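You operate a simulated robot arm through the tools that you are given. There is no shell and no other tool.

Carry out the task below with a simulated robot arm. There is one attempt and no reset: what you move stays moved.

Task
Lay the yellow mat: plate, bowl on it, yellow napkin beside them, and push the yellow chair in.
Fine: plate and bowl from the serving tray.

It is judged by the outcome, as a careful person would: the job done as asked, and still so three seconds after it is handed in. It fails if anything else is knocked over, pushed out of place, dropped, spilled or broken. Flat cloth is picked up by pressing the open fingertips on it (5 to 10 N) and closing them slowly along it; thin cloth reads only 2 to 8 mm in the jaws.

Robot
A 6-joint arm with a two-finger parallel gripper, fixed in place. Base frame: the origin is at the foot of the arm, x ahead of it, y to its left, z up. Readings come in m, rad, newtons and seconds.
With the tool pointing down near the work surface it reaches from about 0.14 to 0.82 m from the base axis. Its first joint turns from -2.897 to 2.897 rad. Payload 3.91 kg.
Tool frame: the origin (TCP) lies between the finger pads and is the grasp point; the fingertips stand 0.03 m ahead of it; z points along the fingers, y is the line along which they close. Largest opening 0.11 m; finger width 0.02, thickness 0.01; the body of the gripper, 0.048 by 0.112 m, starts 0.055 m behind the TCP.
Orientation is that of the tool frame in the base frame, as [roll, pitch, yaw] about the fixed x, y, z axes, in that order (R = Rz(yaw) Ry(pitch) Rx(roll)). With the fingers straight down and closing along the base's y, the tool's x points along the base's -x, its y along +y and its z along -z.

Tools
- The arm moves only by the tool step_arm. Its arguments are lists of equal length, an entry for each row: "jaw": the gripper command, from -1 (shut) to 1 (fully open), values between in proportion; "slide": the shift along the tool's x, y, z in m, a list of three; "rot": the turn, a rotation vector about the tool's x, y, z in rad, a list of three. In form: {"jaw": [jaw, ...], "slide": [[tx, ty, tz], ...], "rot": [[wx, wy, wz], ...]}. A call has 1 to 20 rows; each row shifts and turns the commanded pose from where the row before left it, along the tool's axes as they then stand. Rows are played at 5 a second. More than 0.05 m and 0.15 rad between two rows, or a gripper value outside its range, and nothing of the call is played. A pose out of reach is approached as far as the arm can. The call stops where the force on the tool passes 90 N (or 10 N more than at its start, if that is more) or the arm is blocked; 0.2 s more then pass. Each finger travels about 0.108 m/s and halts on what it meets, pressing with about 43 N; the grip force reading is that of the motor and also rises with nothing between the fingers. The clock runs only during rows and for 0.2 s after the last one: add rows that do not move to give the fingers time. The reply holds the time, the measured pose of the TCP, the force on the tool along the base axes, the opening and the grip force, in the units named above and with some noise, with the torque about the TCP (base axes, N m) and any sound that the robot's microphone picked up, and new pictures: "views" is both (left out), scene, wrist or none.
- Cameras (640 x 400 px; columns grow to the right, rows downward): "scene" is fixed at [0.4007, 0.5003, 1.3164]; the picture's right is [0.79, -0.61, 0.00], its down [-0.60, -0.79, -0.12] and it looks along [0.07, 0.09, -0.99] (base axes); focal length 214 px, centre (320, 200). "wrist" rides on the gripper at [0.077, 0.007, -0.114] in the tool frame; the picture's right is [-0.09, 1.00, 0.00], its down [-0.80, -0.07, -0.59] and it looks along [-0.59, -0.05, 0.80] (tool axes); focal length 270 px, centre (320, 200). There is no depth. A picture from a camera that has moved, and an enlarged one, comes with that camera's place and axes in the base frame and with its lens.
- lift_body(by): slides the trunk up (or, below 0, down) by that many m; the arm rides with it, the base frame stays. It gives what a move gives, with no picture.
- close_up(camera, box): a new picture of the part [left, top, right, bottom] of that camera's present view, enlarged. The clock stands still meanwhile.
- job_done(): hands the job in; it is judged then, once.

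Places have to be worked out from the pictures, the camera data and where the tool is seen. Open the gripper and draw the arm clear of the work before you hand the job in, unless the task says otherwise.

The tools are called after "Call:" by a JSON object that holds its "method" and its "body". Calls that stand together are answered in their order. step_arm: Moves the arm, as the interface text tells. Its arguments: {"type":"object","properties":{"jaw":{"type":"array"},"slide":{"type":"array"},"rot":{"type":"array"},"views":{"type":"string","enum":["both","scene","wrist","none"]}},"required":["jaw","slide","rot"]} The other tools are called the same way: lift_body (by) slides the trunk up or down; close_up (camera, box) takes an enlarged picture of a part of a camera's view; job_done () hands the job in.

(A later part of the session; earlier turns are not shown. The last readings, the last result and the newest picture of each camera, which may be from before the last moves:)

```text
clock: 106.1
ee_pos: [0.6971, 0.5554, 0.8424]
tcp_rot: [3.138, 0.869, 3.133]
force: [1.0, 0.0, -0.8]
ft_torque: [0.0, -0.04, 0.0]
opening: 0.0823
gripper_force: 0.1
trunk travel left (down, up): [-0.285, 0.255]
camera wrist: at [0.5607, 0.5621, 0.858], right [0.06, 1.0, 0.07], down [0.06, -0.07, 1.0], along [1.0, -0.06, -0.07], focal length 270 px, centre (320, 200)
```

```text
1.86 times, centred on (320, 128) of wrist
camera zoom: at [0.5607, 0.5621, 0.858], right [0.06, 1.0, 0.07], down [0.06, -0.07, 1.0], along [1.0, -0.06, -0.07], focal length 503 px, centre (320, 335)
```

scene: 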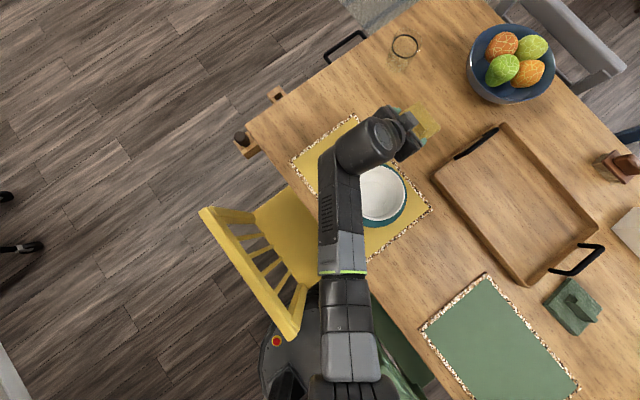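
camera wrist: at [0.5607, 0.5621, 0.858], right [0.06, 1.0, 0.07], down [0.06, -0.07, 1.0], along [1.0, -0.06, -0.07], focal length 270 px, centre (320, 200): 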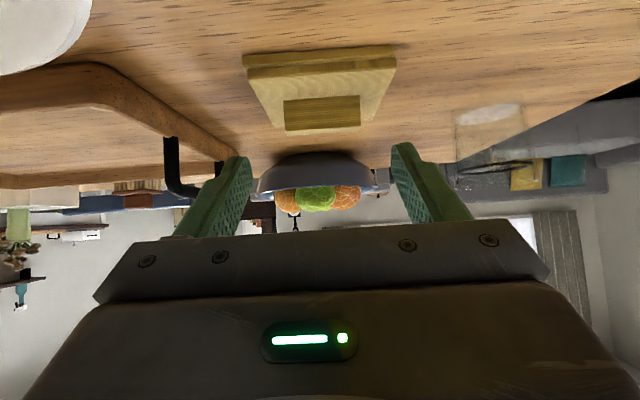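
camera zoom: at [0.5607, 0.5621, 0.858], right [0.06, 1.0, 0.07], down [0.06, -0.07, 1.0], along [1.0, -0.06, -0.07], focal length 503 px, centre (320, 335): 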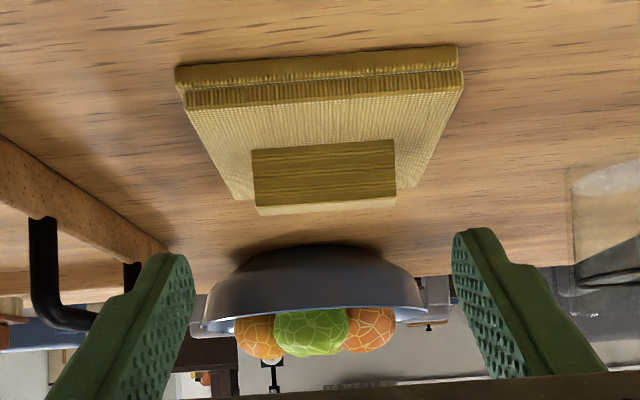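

The ridge is centred between the fingers. Advance 5.5 cm.

Call:
{"method": "step_arm", "body": {"jaw": [0.5, 0.5, 0.5, 0.5], "slide": [[0, 0, 0.02], [0, 0, 0.02], [0, 0, 0.015], [0, 0, 0]], "rot": [[0, 0, 0], [0, 0, 0], [0, 0, 0], [0, 0, 0]], "views": "none"}}

Call:
{"method": "close_up", "body": {"camera": "wrist", "box": [200, 20, 440, 235]}}

```text
clock: 107.1
ee_pos: [0.7384, 0.556, 0.8075]
tcp_rot: [3.138, 0.869, 3.133]
force: [-0.6, 0.2, -0.3]
ft_torque: [0.0, -0.01, -0.03]
opening: 0.0827
gripper_force: 0.1
trunk travel left (down, up): [-0.285, 0.255]
```

```text
1.86 times, centred on (320, 128) of wrist
camera zoom: at [0.6015, 0.5631, 0.8228], right [0.06, 1.0, 0.07], down [0.06, -0.07, 1.0], along [1.0, -0.06, -0.07], focal length 503 px, centre (320, 335)
```

zoom: 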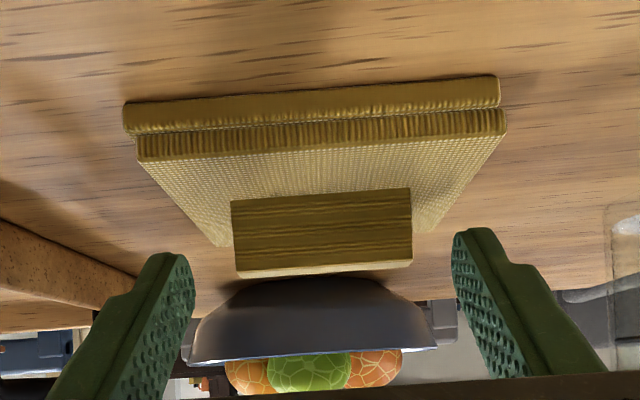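

Advance 2 cm more (tips to just above the slab) and close slowly on the ridge.

Call:
{"method": "step_arm", "body": {"jaw": [0.5, 0.5, 0.4, 0.3, 0.2, 0.15, 0.1, 0.0, -0.1, -0.2], "slide": [[0, 0, 0.012], [0, 0, 0.008], [0, 0, 0], [0, 0, 0], [0, 0, 0], [0, 0, 0], [0, 0, 0], [0, 0, 0], [0, 0, 0], [0, 0, 0]], "rot": [[0, 0, 0], [0, 0, 0], [0, 0, 0], [0, 0, 0], [0, 0, 0], [0, 0, 0], [0, 0, 0], [0, 0, 0], [0, 0, 0], [0, 0, 0]]}}

Call:
{"method": "close_up", "body": {"camera": "wrist", "box": [200, 20, 440, 235]}}

```text
clock: 109.3
ee_pos: [0.7524, 0.5558, 0.7941]
tcp_rot: [3.137, 0.869, 3.134]
force: [0.5, -0.4, -0.3]
ft_torque: [0.03, 0.01, -0.04]
opening: 0.0591
gripper_force: 43.5
trunk travel left (down, up): [-0.285, 0.255]
camera wrist: at [0.6164, 0.5628, 0.8103], right [0.06, 1.0, 0.07], down [0.06, -0.07, 1.0], along [1.0, -0.06, -0.07], focal length 270 px, centre (320, 200)
```

scene: 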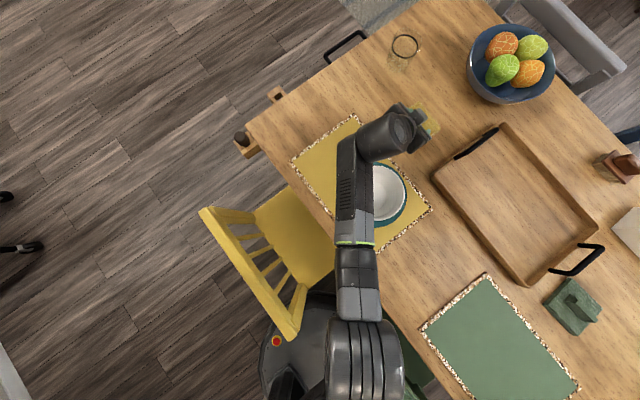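
wrist: 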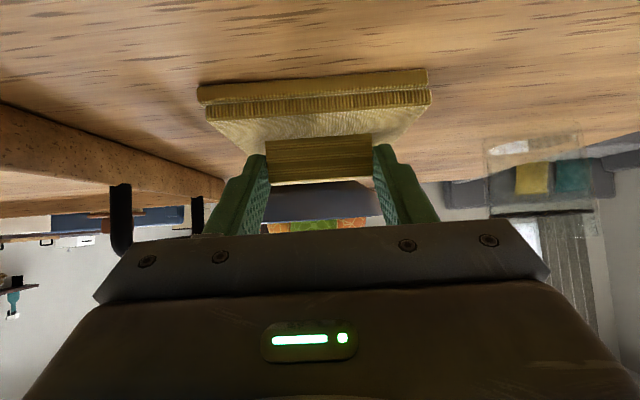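

```text
1.86 times, centred on (320, 128) of wrist
camera zoom: at [0.6164, 0.5628, 0.8103], right [0.06, 1.0, 0.07], down [0.06, -0.07, 1.0], along [1.0, -0.06, -0.07], focal length 503 px, centre (320, 335)
```

zoom: 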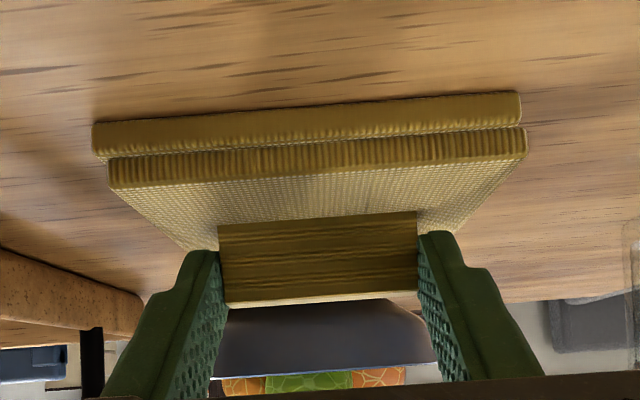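

The ridge is firmly gripped (59 mm, 43 N). Lift gently to test.

Call:
{"method": "step_arm", "body": {"jaw": [-0.3, -0.3, -0.3, -0.3, -0.3, -0.3], "slide": [[-0.0031, 0, -0.0026], [-0.0046, 0, -0.0039], [-0.0077, 0, -0.0064], [-0.0115, 0, -0.0096], [-0.0115, 0, -0.0096], [0, 0, 0]], "rot": [[0, 0, 0], [0, 0, 0], [0, 0, 0], [0, 0, 0], [0, 0, 0], [0, 0, 0]]}}

```text
clock: 110.7
ee_pos: [0.7518, 0.5568, 0.8451]
tcp_rot: [3.138, 0.87, 3.133]
force: [-0.8, 0.4, -0.2]
ft_torque: [0.02, 0.02, -0.02]
opening: 0.0587
gripper_force: 42.7
trunk travel left (down, up): [-0.285, 0.255]
camera wrist: at [0.6165, 0.5634, 0.8609], right [0.06, 1.0, 0.07], down [0.06, -0.07, 1.0], along [1.0, -0.06, -0.07], focal length 270 px, centre (320, 200)
```

scene: 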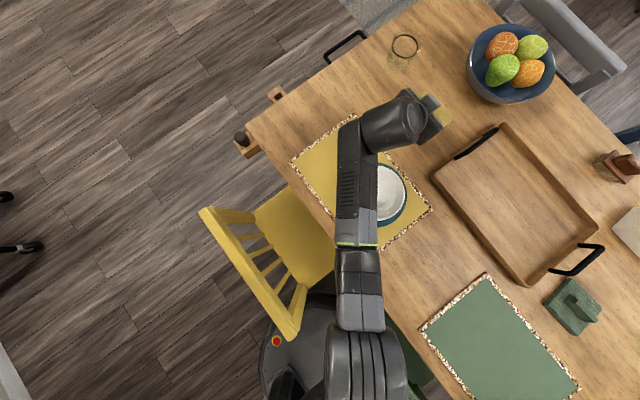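
wrist: 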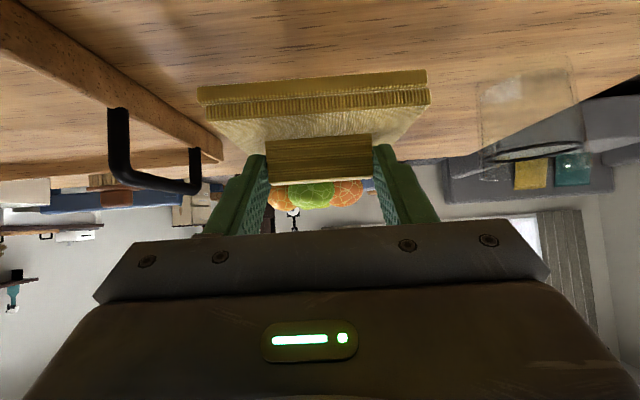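

The napkin lifts cleanly. I'll raise the trunk 10 cm for clearance over bowl and chair, then carry the napkin back toward the left part of the mat (target centre ≈(0.552,0.628)).

Call:
{"method": "lift_body", "body": {"by": 0.1}}

Call:
{"method": "step_arm", "body": {"jaw": [-0.3, -0.3, -0.3, -0.3, -0.3, -0.3, -0.3, -0.3, -0.3], "slide": [[0.0103, 0.005, -0.0123], [0.0206, 0.01, -0.0245], [0.0206, 0.01, -0.0245], [0.0206, 0.01, -0.0245], [0.0206, 0.01, -0.0245], [0.0206, 0.01, -0.0245], [0.0206, 0.01, -0.0245], [0.0103, 0.005, -0.0123], [0, 0, 0]], "rot": [[0, 0, 0], [0, 0, 0], [0, 0, 0], [0, 0, 0], [0, 0, 0], [0, 0, 0], [0, 0, 0], [0, 0, 0], [0, 0, 0]]}}

```text
clock: 112.0
ee_pos: [0.7523, 0.5571, 0.9437]
tcp_rot: [3.137, 0.87, 3.134]
force: [-0.3, 0.7, -0.9]
ft_torque: [0.0, 0.02, -0.01]
opening: 0.059
gripper_force: 43.3
trunk travel left (down, up): [-0.385, 0.155]
```

```text
clock: 114.0
ee_pos: [0.5279, 0.6281, 0.947]
tcp_rot: [3.137, 0.87, 3.133]
force: [-0.1, -0.5, 0.2]
ft_torque: [0.01, 0.01, -0.03]
opening: 0.0592
gripper_force: 42.6
trunk travel left (down, up): [-0.385, 0.155]
camera wrist: at [0.3925, 0.6351, 0.9629], right [0.06, 1.0, 0.07], down [0.06, -0.07, 1.0], along [1.0, -0.06, -0.07], focal length 270 px, centre (320, 200)
```

scene: 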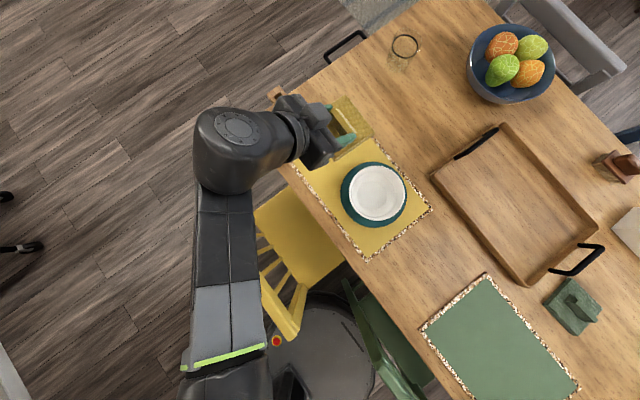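
wrist: 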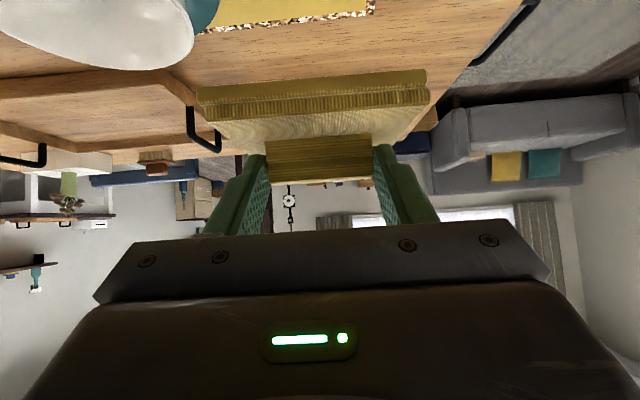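

Reachable, but the forearm runs above the yellow chair's back, so lowering at this angle could hit it. I'll raise the trunk 15 cm, steepen the tool to ~62° (napkin can pivot between the pads when it touches down), and then descend.

Call:
{"method": "lift_body", "body": {"by": 0.15}}

Call:
{"method": "step_arm", "body": {"jaw": [-0.3, -0.3, -0.3, -0.3, -0.3, -0.3, -0.3, -0.3, -0.3], "slide": [[0, 0, 0], [0, 0, 0], [0, 0, 0], [0, 0, 0], [0.0148, 0, 0.03], [0.0148, 0, 0.03], [0.0148, 0, 0.03], [0.0148, 0, 0.03], [0, 0, 0]], "rot": [[0, 0.096, 0], [0, 0.096, 0], [0, 0.096, 0], [0, 0.096, 0], [0, 0, 0], [0, 0, 0], [0, 0, 0], [0, 0, 0], [0, 0, 0]]}}

```text
clock: 115.8
ee_pos: [0.5285, 0.6282, 1.0971]
tcp_rot: [3.138, 0.87, 3.132]
force: [0.1, 0.9, -0.2]
ft_torque: [0.0, 0.0, 0.02]
opening: 0.0589
gripper_force: 42.9
trunk travel left (down, up): [-0.535, 0.005]
```

```text
clock: 117.8
ee_pos: [0.5316, 0.6283, 0.963]
tcp_rot: [3.137, 0.485, 3.134]
force: [0.6, 0.2, -0.4]
ft_torque: [0.01, -0.01, 0.02]
opening: 0.0588
gripper_force: 43.0
trunk travel left (down, up): [-0.535, 0.005]
camera wrist: at [0.4116, 0.6352, 1.0292], right [0.08, 1.0, 0.04], down [0.43, -0.08, 0.9], along [0.9, -0.06, -0.44], focal length 270 px, centre (320, 200)
```

scene: 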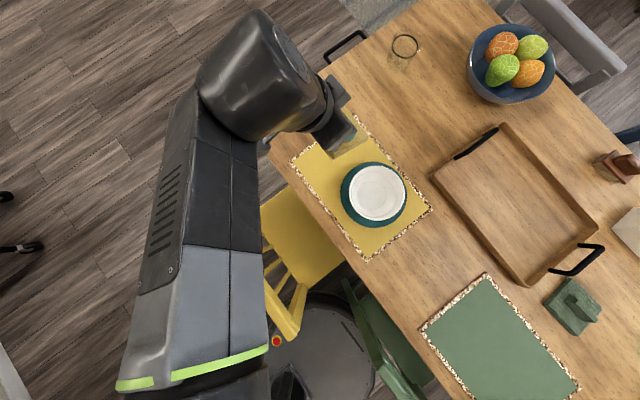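
wrist: 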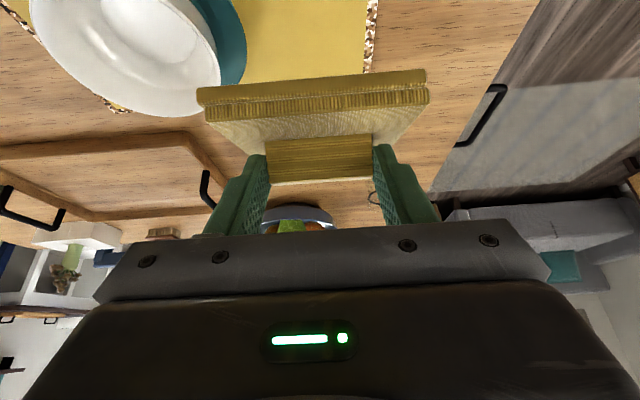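

The forearm is now well above the chair. Continue down to just above the mat.

Call:
{"method": "step_arm", "body": {"jaw": [-0.3, -0.3, -0.3, -0.3, -0.3, -0.3], "slide": [[0.0146, 0, 0.0285], [0.0146, 0, 0.0285], [0.0146, 0, 0.0285], [0.0087, 0, 0.017], [0.0058, 0, 0.0113], [0, 0, 0]], "rot": [[0, 0, 0], [0, 0, 0], [0, 0, 0], [0, 0, 0], [0, 0, 0], [0, 0, 0]]}}

Call:
{"method": "close_up", "body": {"camera": "scene", "box": [280, 90, 440, 260]}}

```text
clock: 119.2
ee_pos: [0.5348, 0.6286, 0.8359]
tcp_rot: [3.14, 0.485, 3.134]
force: [-0.1, -0.2, 0.3]
ft_torque: [0.02, 0.03, 0.01]
opening: 0.0589
gripper_force: 43.4
trunk travel left (down, up): [-0.535, 0.005]
camera wrist: at [0.4145, 0.6345, 0.9027], right [0.08, 1.0, 0.04], down [0.43, -0.08, 0.9], along [0.9, -0.06, -0.44], focal length 270 px, centre (320, 200)
```

scene: 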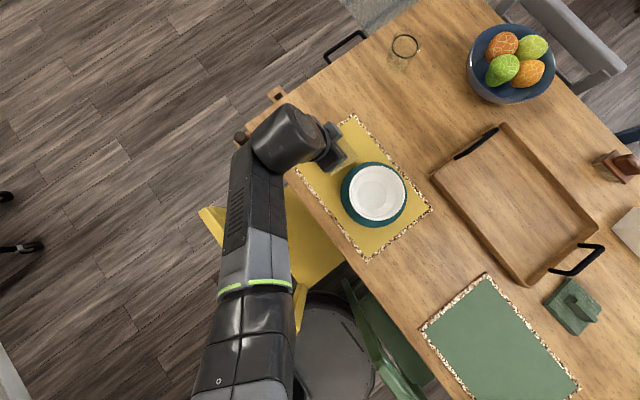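
wrist: 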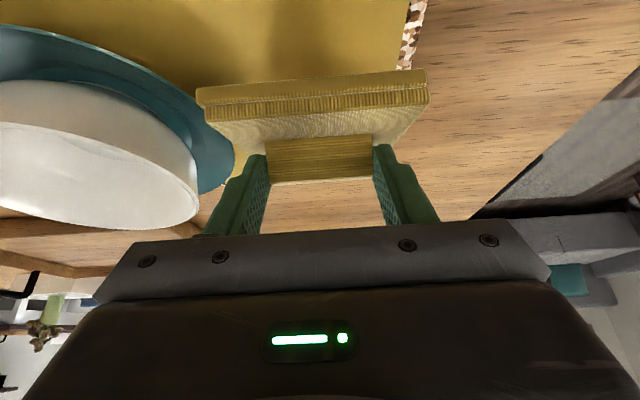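

```text
2.35 times, centred on (360, 175) of scene
camera zoom: at [0.4007, 0.5003, 1.3164], right [0.79, -0.61, 0.0], down [-0.6, -0.79, -0.12], along [0.07, 0.09, -0.99], focal length 505 px, centre (226, 259)
```

zoom: 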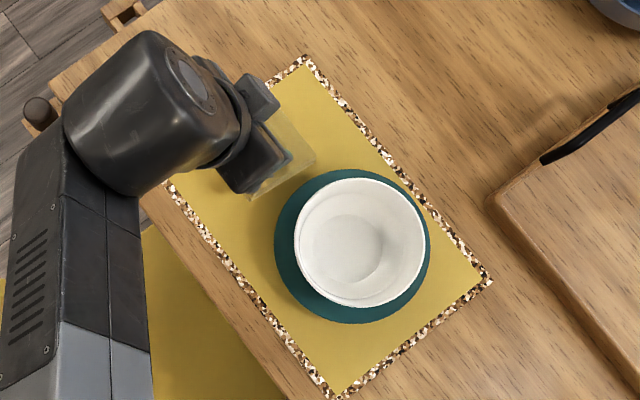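

Napkin hovers above the mat's left part, clear of the plate. Lower in small steps: far edge touches, then press it flat.

Call:
{"method": "step_arm", "body": {"jaw": [-0.3, -0.3, -0.3, -0.3, -0.3, -0.3], "slide": [[0.0023, 0, 0.0044], [0.0023, 0, 0.0044], [0.0019, 0, 0.0035], [0.0014, 0, 0.0026], [0.0014, 0, 0.0026], [0, 0, 0]], "rot": [[0, 0, 0], [0, 0, 0], [0, 0, 0], [0, 0, 0], [0, 0, 0], [0, 0, 0]], "views": "wrist"}}

```text
clock: 120.6
ee_pos: [0.5326, 0.6295, 0.82]
tcp_rot: [3.131, 0.489, 3.133]
force: [-2.7, 2.6, 32.8]
ft_torque: [-0.07, -1.55, 0.01]
opening: 0.0591
gripper_force: 42.9
trunk travel left (down, up): [-0.535, 0.005]
camera wrist: at [0.4122, 0.6349, 0.8859], right [0.08, 1.0, 0.05], down [0.43, -0.08, 0.9], along [0.9, -0.05, -0.43], focal length 270 px, centre (320, 200)
```

wrist: 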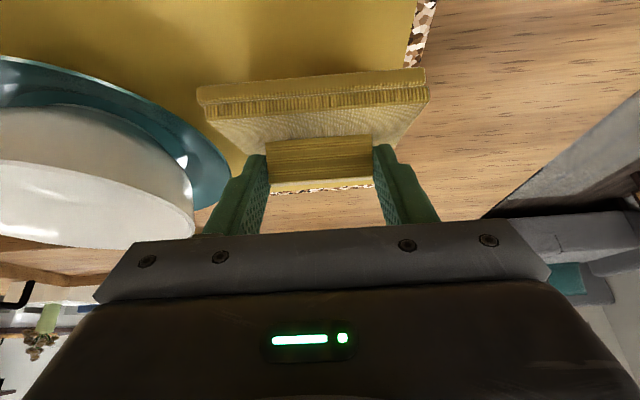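

The napkin is stiff in the grip (33 N at the far edge). I'll back up, shift 1.2 cm forward, and rotate the tool back toward a flatter angle about the napkin's far edge.

Call:
{"method": "step_arm", "body": {"jaw": [-0.3, -0.3, -0.3, -0.3, -0.3, -0.3], "slide": [[-0.0139, 0, -0.0006], [0.0045, 0, 0.0006], [0.0045, 0, 0.0006], [0.0045, 0, 0.0006], [0.0045, 0, 0.0006], [0, 0, 0]], "rot": [[0, 0, 0], [0, -0.0525, 0], [0, -0.0525, 0], [0, -0.0525, 0], [0, -0.0525, 0], [0, 0, 0]]}}

```text
clock: 122.0
ee_pos: [0.5305, 0.6276, 0.8082]
tcp_rot: [3.14, 0.694, 3.134]
force: [-0.3, -0.9, 0.4]
ft_torque: [0.01, -0.13, -0.07]
opening: 0.0588
gripper_force: 43.6
trunk travel left (down, up): [-0.535, 0.005]
camera wrist: at [0.3999, 0.6345, 0.848], right [0.07, 1.0, 0.06], down [0.23, -0.07, 0.97], along [0.97, -0.06, -0.24], focal length 270 px, centre (320, 200)
```

scene: 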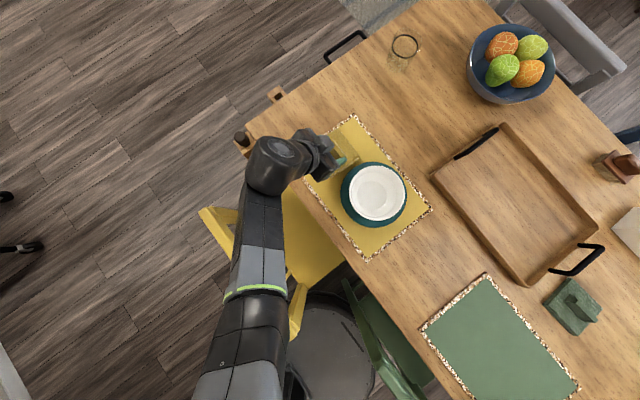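
wrist: 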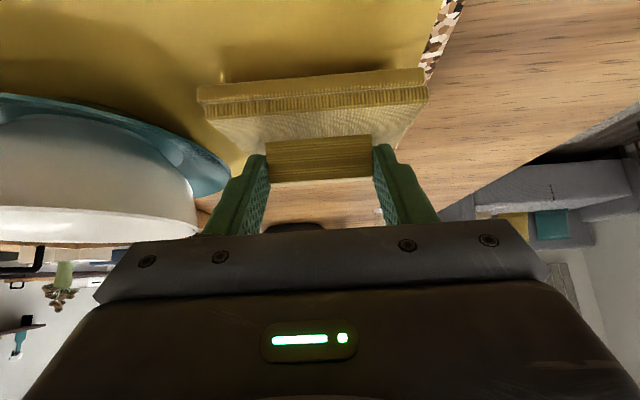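

Good: e≈50°, light contact only. The forearm is still well above the chair; continue flattening by 5–6° more.

Call:
{"method": "step_arm", "body": {"jaw": [-0.3, -0.3, -0.3, -0.3], "slide": [[0.0037, 0, 0.0003], [0.0037, 0, 0.0003], [0.0018, 0, 0.0003], [0, 0, 0]], "rot": [[0, -0.0436, 0], [0, -0.0436, 0], [0, -0.022, 0], [0, 0, 0]]}}

```text
clock: 123.0
ee_pos: [0.5257, 0.6283, 0.8043]
tcp_rot: [3.139, 0.806, 3.132]
force: [-0.2, -0.6, -0.1]
ft_torque: [0.01, -0.02, 0.03]
opening: 0.0589
gripper_force: 43.0
trunk travel left (down, up): [-0.535, 0.005]
camera wrist: at [0.3908, 0.6352, 0.8284], right [0.07, 1.0, 0.07], down [0.13, -0.07, 0.99], along [0.99, -0.06, -0.13], focal length 270 px, centre (320, 200)
```

scene: 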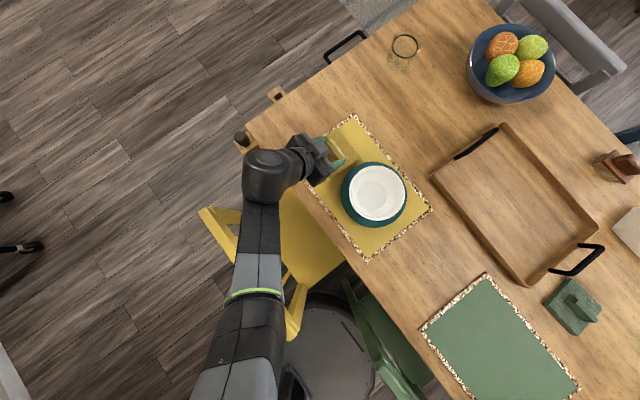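
wrist: 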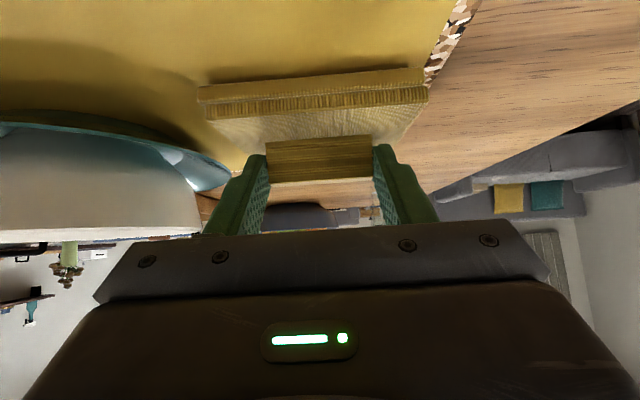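

Nearly flat (≈4°), slab centre ≈(0.546,0.629). Final small rotation and lowering to touch.

Call:
{"method": "step_arm", "body": {"jaw": [-0.3, -0.3, -0.3, -0.3, -0.3], "slide": [[0.0026, 0, 0.0004], [0.0015, 0, 0.0014], [0.0011, 0, 0.001], [0.0011, 0, 0.001], [0, 0, 0]], "rot": [[0, -0.035, 0], [0, -0.02, 0], [0, 0, 0], [0, 0, 0], [0, 0, 0]], "views": "wrist"}}

```text
clock: 124.2
ee_pos: [0.5253, 0.6306, 0.7988]
tcp_rot: [3.133, 0.862, 3.132]
force: [-1.8, 0.1, 17.9]
ft_torque: [-0.58, 0.56, -0.06]
opening: 0.0589
gripper_force: 42.6
trunk travel left (down, up): [-0.535, 0.005]
camera wrist: at [0.3887, 0.6356, 0.8168], right [0.06, 1.0, 0.07], down [0.07, -0.08, 0.99], along [1.0, -0.06, -0.07], focal length 270 px, centre (320, 200)
```

wrist: 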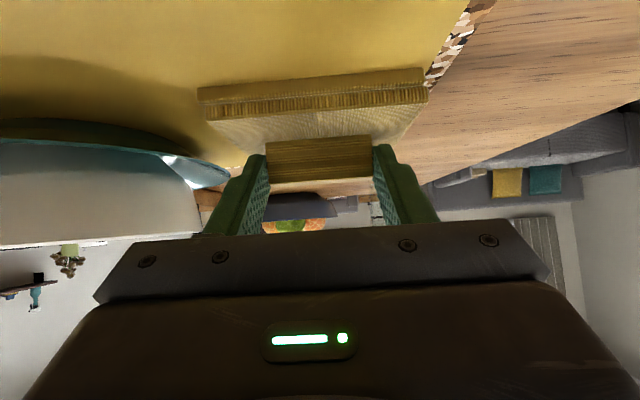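

Flat contact reached (18 N). Relieve slightly and open the jaws slowly.

Call:
{"method": "step_arm", "body": {"jaw": [-0.3, 0.1, 0.15, 0.2, 0.3, 0.4, 0.45, 0.45], "slide": [[-0.0012, 0, -0.001], [0, 0, 0], [0, 0, 0], [0, 0, 0], [0, 0, 0], [0, 0, 0], [0, 0, 0], [0, 0, 0]], "rot": [[0, 0, 0], [0, 0, 0], [0, 0, 0], [0, 0, 0], [0, 0, 0], [0, 0, 0], [0, 0, 0], [0, 0, 0]]}}

Call:
{"method": "close_up", "body": {"camera": "wrist", "box": [150, 20, 460, 235]}}

```text
clock: 126.0
ee_pos: [0.524, 0.6297, 0.7985]
tcp_rot: [3.139, 0.858, 3.133]
force: [0.1, -0.4, 0.3]
ft_torque: [0.01, 0.02, -0.03]
opening: 0.0798
gripper_force: 0.0
trunk travel left (down, up): [-0.535, 0.005]
camera wrist: at [0.3895, 0.6356, 0.816], right [0.06, 1.0, 0.07], down [0.07, -0.07, 0.99], along [1.0, -0.06, -0.08], focal length 270 px, centre (320, 200)
```

scene: 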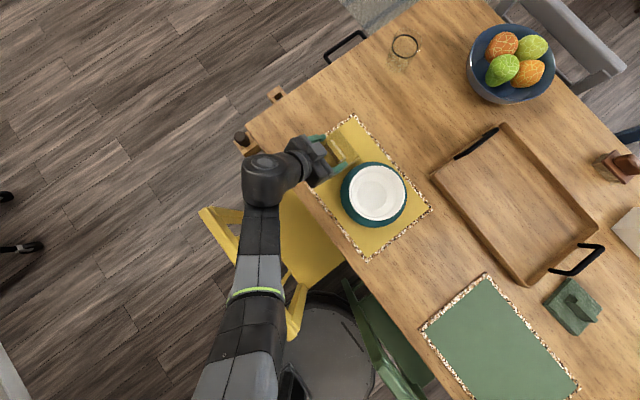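
wrist: 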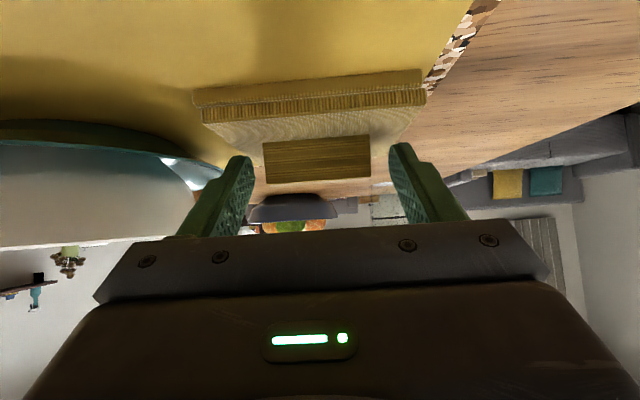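

```text
1.86 times, centred on (305, 128) of wrist
camera zoom: at [0.3895, 0.6356, 0.816], right [0.06, 1.0, 0.07], down [0.07, -0.07, 0.99], along [1.0, -0.06, -0.08], focal length 503 px, centre (348, 335)
```

zoom: 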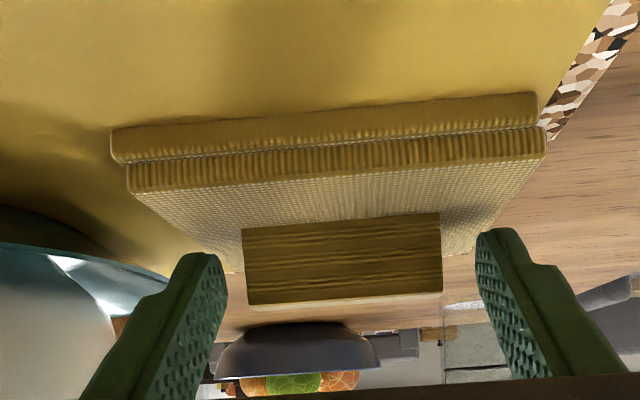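

Napkin released and lying flat beside the plate. Withdraw straight up.

Call:
{"method": "step_arm", "body": {"jaw": [0.45, 0.45, 0.45, 0.45, 0.45, 0.45], "slide": [[-0.0076, 0, -0.0065], [-0.0151, 0, -0.0131], [-0.0227, 0, -0.0196], [-0.0303, 0, -0.0261], [-0.0303, 0, -0.0261], [0, 0, 0]], "rot": [[0, 0, 0], [0, 0, 0], [0, 0, 0], [0, 0, 0], [0, 0, 0], [0, 0, 0]]}}

```text
clock: 127.4
ee_pos: [0.5256, 0.6314, 0.9394]
tcp_rot: [3.137, 0.859, 3.134]
force: [0.8, -0.1, -0.4]
ft_torque: [0.03, 0.01, 0.02]
opening: 0.0799
gripper_force: 0.1
trunk travel left (down, up): [-0.535, 0.005]
camera wrist: at [0.3895, 0.6387, 0.9575], right [0.06, 1.0, 0.07], down [0.07, -0.07, 0.99], along [1.0, -0.06, -0.08], focal length 270 px, centre (320, 200)
```

scene: 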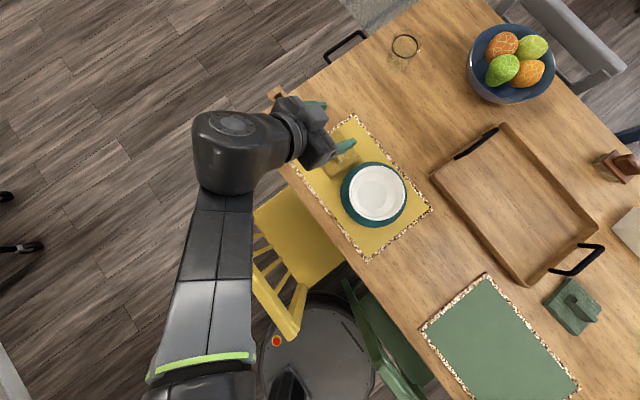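
wrist: 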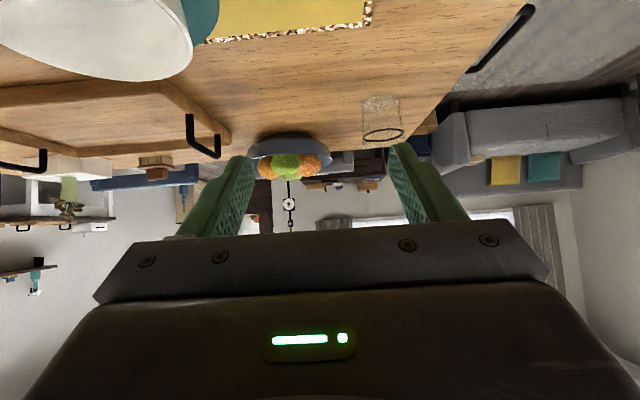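

Now the chair. I'll bring the tool back to vertical and move over behind the chair to look at its back rail with the wrist camera.

Call:
{"method": "step_arm", "body": {"jaw": [0.45, 0.2, 0, -0.3, -0.6, -1, -1, -1, -1, -1, -1, -1, -1, -1, -1, -1, -1, -1], "slide": [[0, 0, 0], [0, 0, 0], [0, 0, 0], [0, 0, 0], [0, 0, 0], [0, 0, 0], [0, 0, -0.04], [0, 0, -0.04], [0.0376, -0.013, -0.01], [0.0376, -0.013, -0.01], [0.0376, -0.013, -0.01], [0.0376, -0.013, -0.01], [0.0376, -0.013, -0.01], [0.0376, -0.013, -0.01], [0.0376, -0.013, -0.01], [0.0376, -0.013, -0.01], [0.0376, -0.013, -0.01], [0, 0, 0]], "rot": [[0, 0.1432, 0], [0, 0.1432, 0], [0, 0.1432, 0], [0, 0.1432, 0], [0, 0.1432, 0], [0, 0.1432, 0], [0, 0, 0], [0, 0, 0], [0, 0, 0], [0, 0, 0], [0, 0, 0], [0, 0, 0], [0, 0, 0], [0, 0, 0], [0, 0, 0], [0, 0, 0], [0, 0, 0], [0, 0, 0]]}}

```text
clock: 131.2
ee_pos: [0.1863, 0.5147, 1.1029]
tcp_rot: [3.139, 0.001, 3.139]
force: [0.2, -0.4, -0.2]
ft_torque: [0.03, -0.03, 0.01]
opening: 0.0001
gripper_force: 37.7
trunk travel left (down, up): [-0.535, 0.005]
camera wrist: at [0.1096, 0.5196, 1.2196], right [0.09, 1.0, 0.0], down [0.8, -0.08, 0.59], along [0.59, -0.05, -0.8], focal length 270 px, centre (320, 200)
```

scene: 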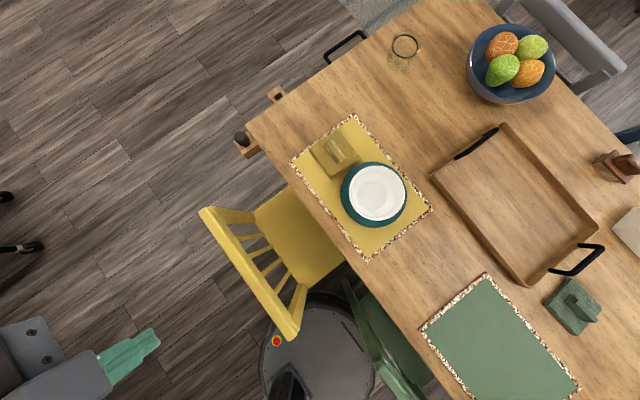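
wrist: 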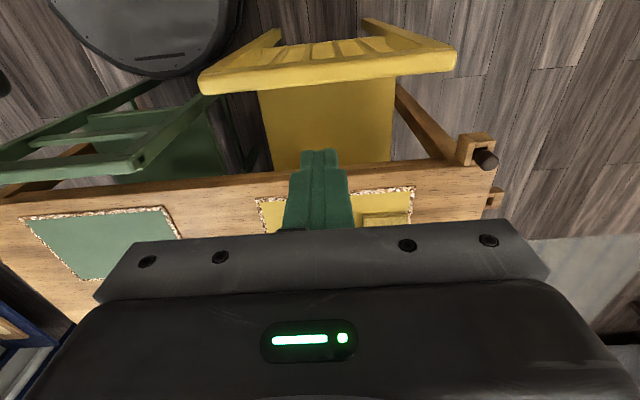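

Excellent view of the chair from behind. Let me zoom in to measure its rail and the table edge.

Call:
{"method": "close_up", "body": {"camera": "wrist", "box": [180, 0, 520, 235]}}

Call:
{"method": "close_up", "body": {"camera": "scene", "box": [180, 80, 440, 350]}}

```text
1.70 times, centred on (350, 118) of wrist
camera zoom: at [0.1096, 0.5196, 1.2196], right [0.09, 1.0, 0.0], down [0.8, -0.08, 0.59], along [0.59, -0.05, -0.8], focal length 460 px, centre (269, 340)
```

zoom: 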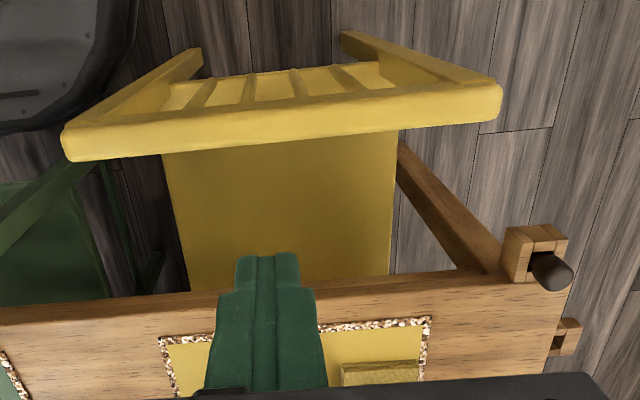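

```text
1.48 times, centred on (310, 215) of scene
camera zoom: at [0.4007, 0.5003, 1.3164], right [0.79, -0.61, 0.0], down [-0.6, -0.79, -0.12], along [0.07, 0.09, -0.99], focal length 318 px, centre (335, 178)
```

zoom: 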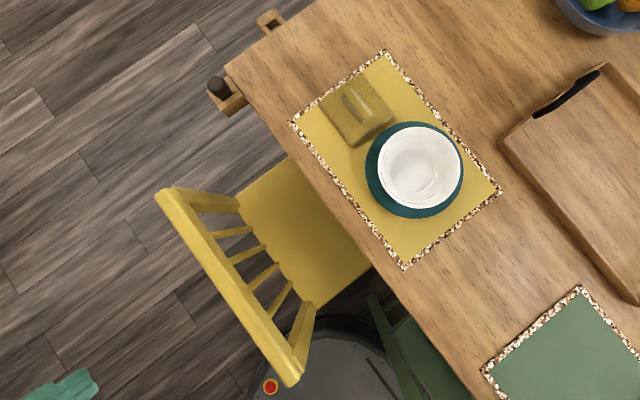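

I need a more accurate rail height. Zoom on both rail ends in both cameras.

Call:
{"method": "close_up", "body": {"camera": "wrist", "box": [190, 30, 330, 120]}}

Call:
{"method": "close_up", "body": {"camera": "wrist", "box": [350, 10, 490, 100]}}

Call:
{"method": "close_up", "body": {"camera": "scene", "box": [190, 190, 310, 350]}}

```text
4.44 times, centred on (260, 75) of wrist
camera zoom: at [0.1096, 0.5196, 1.2196], right [0.09, 1.0, 0.0], down [0.8, -0.08, 0.59], along [0.59, -0.05, -0.8], focal length 1201 px, centre (587, 756)
```

zoom: 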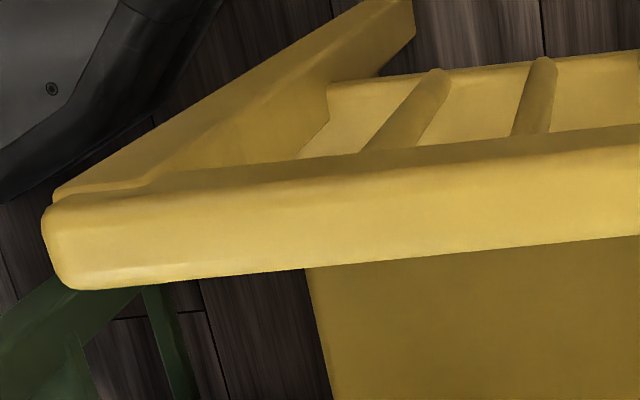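

```text
4.44 times, centred on (420, 55) of wrist
camera zoom: at [0.1096, 0.5196, 1.2196], right [0.09, 1.0, 0.0], down [0.8, -0.08, 0.59], along [0.59, -0.05, -0.8], focal length 1201 px, centre (-124, 844)
```

zoom: 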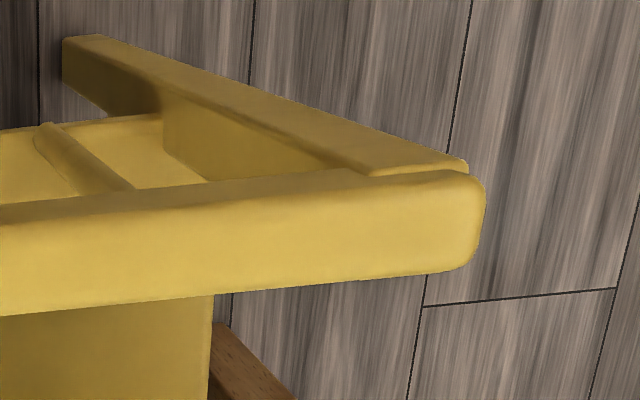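

```text
2.50 times, centred on (250, 270) of scene
camera zoom: at [0.4007, 0.5003, 1.3164], right [0.79, -0.61, 0.0], down [-0.6, -0.79, -0.12], along [0.07, 0.09, -0.99], focal length 536 px, centre (495, 25)
```

zoom: 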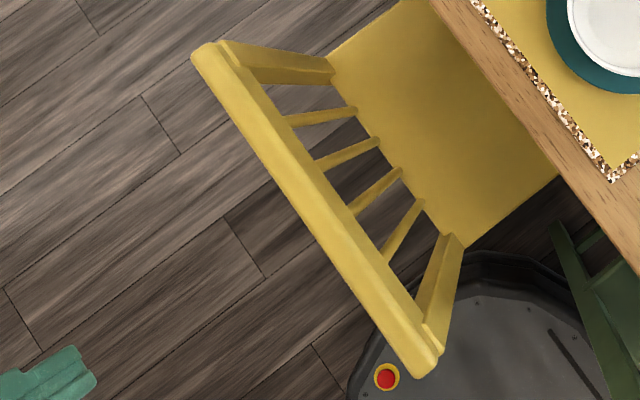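

The rail is ≈39 cm long (y 0.32–0.715), centred at x≈0.193, y≈0.518, top about z 0.79; table edge at x≈0.38. To avoid tipping, I'll grip the rail from above (closing along x) and slide the chair in. First rotate the tool 90° and open.

Call:
{"method": "step_arm", "body": {"jaw": [0, 0.5, 1, 1, 1, 1, 1, 1, 1, 1, 1, 1, 1, 1, 1, 1], "slide": [[0, 0, 0], [0, 0, 0], [0, 0, 0], [0, 0, 0], [0, 0, 0], [0, 0, 0], [0, 0, 0], [0, 0, 0], [0, 0, 0], [0, 0, 0], [0, 0, 0], [0, 0, 0.04], [0, 0, 0.04], [0, 0, 0.04], [0, 0, 0.04], [0, 0, 0]], "rot": [[0, 0, -0.1428], [0, 0, -0.1428], [0, 0, -0.1428], [0, 0, -0.1428], [0, 0, -0.1428], [0, 0, -0.1428], [0, 0, -0.1428], [0, 0, -0.1428], [0, 0, -0.1428], [0, 0, -0.1428], [0, 0, -0.1428], [0, 0, 0], [0, 0, 0], [0, 0, 0], [0, 0, 0], [0, 0, 0]]}}

Call:
{"method": "close_up", "body": {"camera": "wrist", "box": [150, 0, 520, 235]}}

```text
clock: 134.6
ee_pos: [0.1866, 0.5162, 0.9481]
tcp_rot: [-3.14, 0.004, -1.577]
force: [0.8, 0.7, 0.5]
ft_torque: [0.02, -0.01, -0.01]
opening: 0.1098
gripper_force: 0.0
trunk travel left (down, up): [-0.535, 0.005]
camera wrist: at [0.1796, 0.4372, 1.0622], right [-1.0, 0.09, 0.0], down [0.07, 0.8, 0.6], along [0.06, 0.59, -0.8], focal length 270 px, centre (320, 200)
```

scene: 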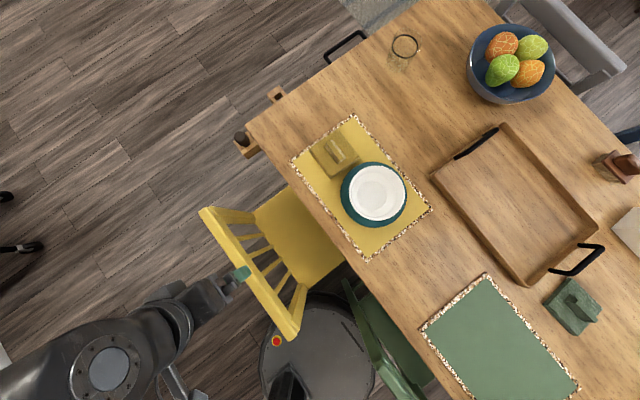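
wrist: 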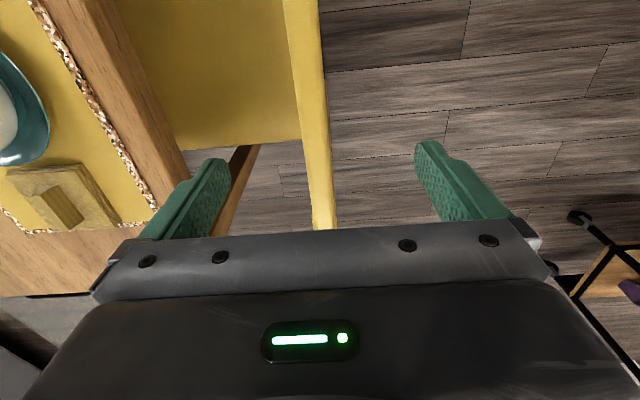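

```text
1.70 times, centred on (335, 118) of wrist
camera zoom: at [0.1796, 0.4372, 1.0622], right [-1.0, 0.09, 0.0], down [0.07, 0.8, 0.6], along [0.06, 0.59, -0.8], focal length 460 px, centre (294, 340)
```

zoom: 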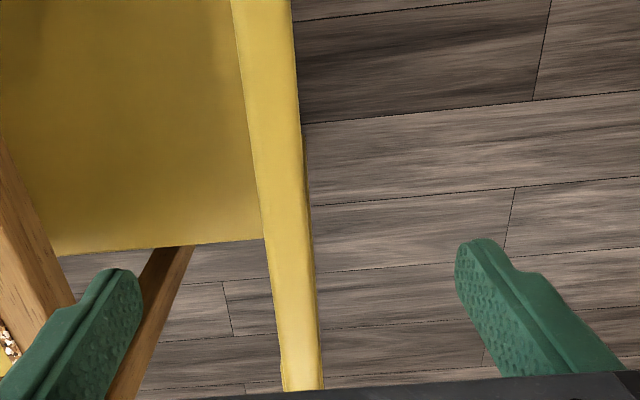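

The rail sits between the open fingers at x≈0.198. Shift 1.1 cm forward and descend to just above it.

Call:
{"method": "step_arm", "body": {"jaw": [1, 1, 1, 1], "slide": [[0, -0.011, 0.03], [0, 0, 0.035], [0, 0, 0.03], [0, 0, 0]], "rot": [[0, 0, 0], [0, 0, 0], [0, 0, 0], [0, 0, 0]]}}

Call:
{"method": "close_up", "body": {"camera": "wrist", "box": [150, 0, 520, 235]}}

```text
clock: 135.6
ee_pos: [0.1973, 0.5135, 0.8531]
tcp_rot: [-3.141, 0.004, -1.576]
force: [-0.1, 0.0, 0.0]
ft_torque: [-0.01, 0.02, 0.0]
opening: 0.1101
gripper_force: 0.2
trunk travel left (down, up): [-0.535, 0.005]
camera wrist: at [0.1907, 0.4358, 0.9691], right [-1.0, 0.09, 0.0], down [0.07, 0.8, 0.6], along [0.06, 0.59, -0.8], focal length 270 px, centre (320, 200)
```

scene: 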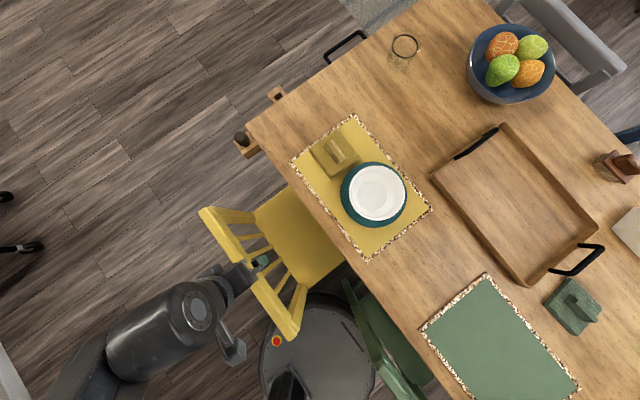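
wrist: 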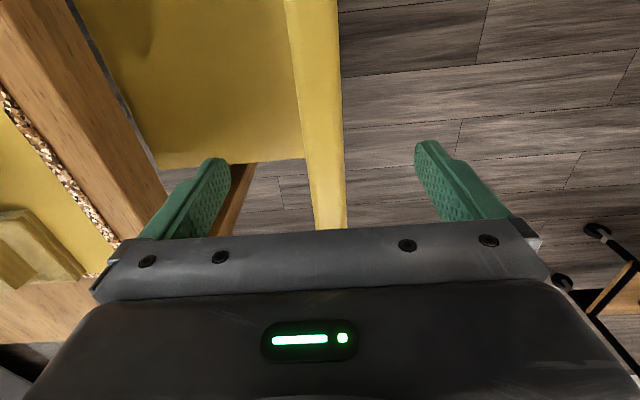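

```text
1.70 times, centred on (335, 118) of wrist
camera zoom: at [0.1907, 0.4358, 0.9691], right [-1.0, 0.09, 0.0], down [0.07, 0.8, 0.6], along [0.06, 0.59, -0.8], focal length 460 px, centre (294, 340)
```

zoom: 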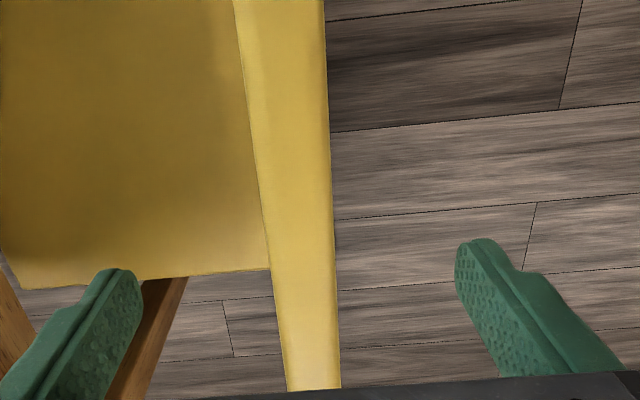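

Rail is centred between the fingers. Descend around it in steps, watching force.

Call:
{"method": "step_arm", "body": {"jaw": [1, 1, 1, 1, 1], "slide": [[0, 0, 0.03], [0, 0, 0.03], [0, 0, 0.02], [0, 0, 0.01], [0, 0, 0]], "rot": [[0, 0, 0], [0, 0, 0], [0, 0, 0], [0, 0, 0], [0, 0, 0]]}}

Call:
{"method": "close_up", "body": {"camera": "wrist", "box": [150, 0, 520, 235]}}

```text
clock: 136.8
ee_pos: [0.194, 0.5146, 0.7615]
tcp_rot: [3.141, 0.003, -1.576]
force: [0.0, 0.0, -0.4]
ft_torque: [-0.01, -0.01, -0.01]
opening: 0.1102
gripper_force: 0.0
trunk travel left (down, up): [-0.535, 0.005]
camera wrist: at [0.1882, 0.4371, 0.8775], right [-1.0, 0.09, 0.0], down [0.07, 0.8, 0.6], along [0.06, 0.59, -0.8], focal length 270 px, centre (320, 200)
```

scene: 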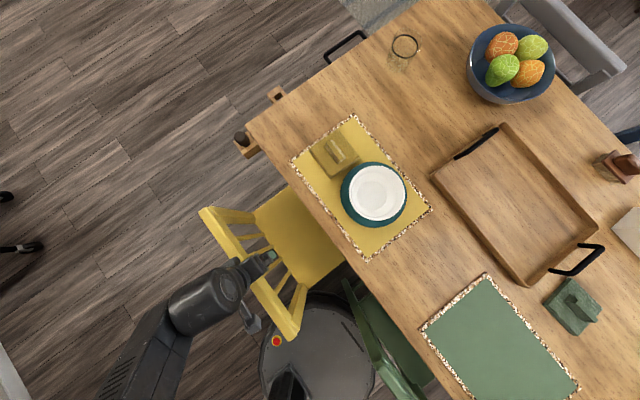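
wrist: 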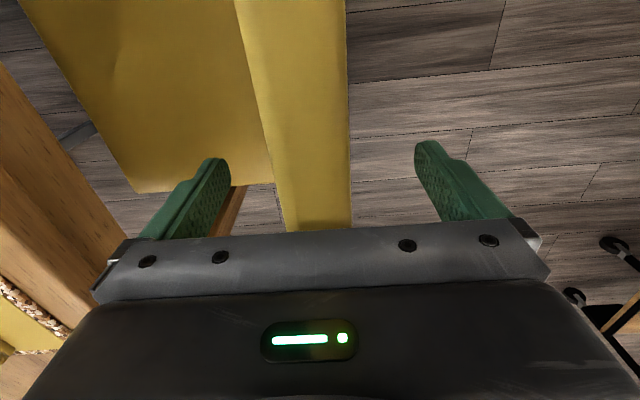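

```text
1.70 times, centred on (335, 118) of wrist
camera zoom: at [0.1882, 0.4371, 0.8775], right [-1.0, 0.09, 0.0], down [0.07, 0.8, 0.6], along [0.06, 0.59, -0.8], focal length 460 px, centre (294, 340)
```

zoom: 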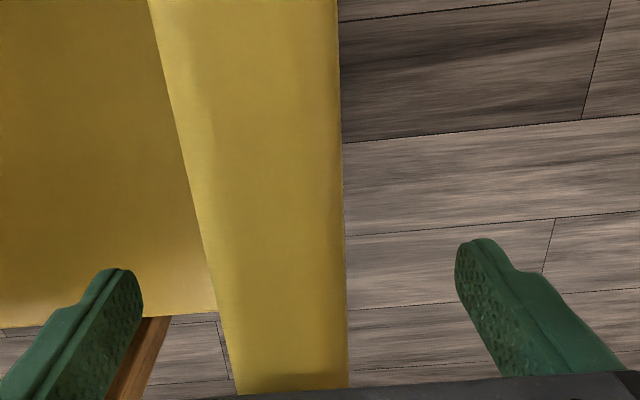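

Fingers straddle the rail with ~4.5 cm overlap and no contact. Close slowly on it.

Call:
{"method": "step_arm", "body": {"jaw": [0.6, 0.2, 0, -0.1, -0.2, -0.3, -0.4, -0.5, -0.5], "slide": [[0, -0.003, 0], [0, 0, 0], [0, 0, 0], [0, 0, 0], [0, 0, 0], [0, 0, 0], [0, 0, 0], [0, 0, 0], [0, 0, 0]], "rot": [[0, 0, 0], [0, 0, 0], [0, 0, 0], [0, 0, 0], [0, 0, 0], [0, 0, 0], [0, 0, 0], [0, 0, 0], [0, 0, 0]], "views": "wrist"}}

```text
clock: 138.8
ee_pos: [0.1983, 0.5159, 0.7631]
tcp_rot: [-3.14, 0.002, -1.577]
force: [-5.8, 0.4, -0.7]
ft_torque: [-0.08, 0.06, 0.06]
opening: 0.0299
gripper_force: 2.3
trunk travel left (down, up): [-0.535, 0.005]
camera wrist: at [0.1911, 0.4366, 0.8774], right [-1.0, 0.09, 0.0], down [0.07, 0.8, 0.6], along [0.06, 0.59, -0.8], focal length 270 px, centre (320, 200)
```

wrist: 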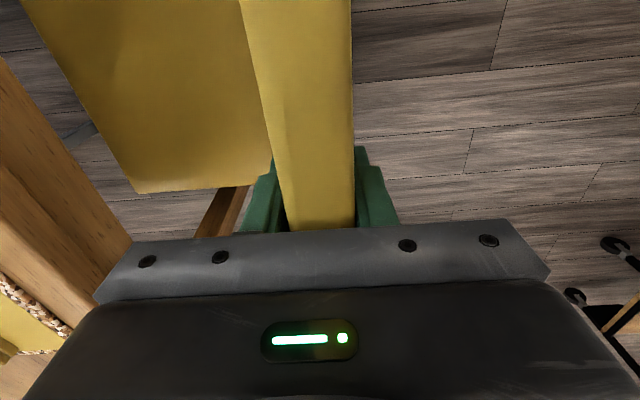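

The rail is ~30 mm thick. Firm the grip, then slide 3 cm toward the table to feel the resistance.

Call:
{"method": "step_arm", "body": {"jaw": [-0.8, -0.8, -0.8, -0.8, -0.8, -0.8], "slide": [[0, 0, 0], [0, -0.005, 0], [0, -0.008, 0], [0, -0.008, 0], [0, -0.009, 0], [0, 0, 0]], "rot": [[0, 0, 0], [0, 0, 0], [0, 0, 0], [0, 0, 0], [0, 0, 0], [0, 0, 0]]}}

```text
clock: 140.2
ee_pos: [0.228, 0.5167, 0.7616]
tcp_rot: [-3.139, 0.003, -1.577]
force: [0.1, 6.8, 2.5]
ft_torque: [-1.18, 0.25, 1.21]
opening: 0.028
gripper_force: 45.0
trunk travel left (down, up): [-0.535, 0.005]
camera wrist: at [0.2225, 0.4366, 0.8774], right [-1.0, 0.09, 0.0], down [0.07, 0.8, 0.6], along [0.06, 0.59, -0.8], focal length 270 px, centre (320, 200)
```

scene: 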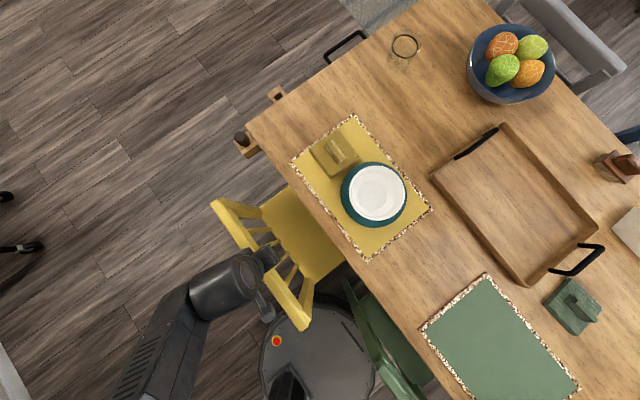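
wrist: 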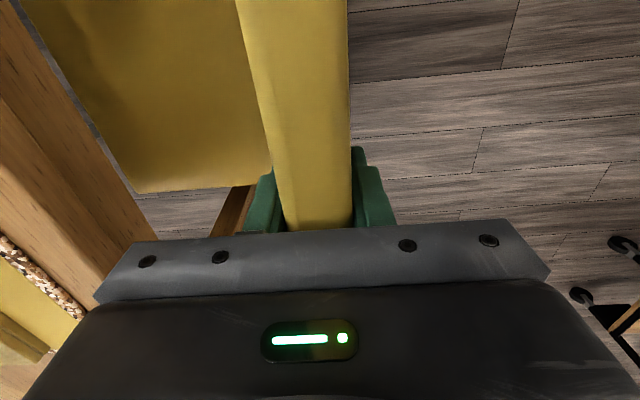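

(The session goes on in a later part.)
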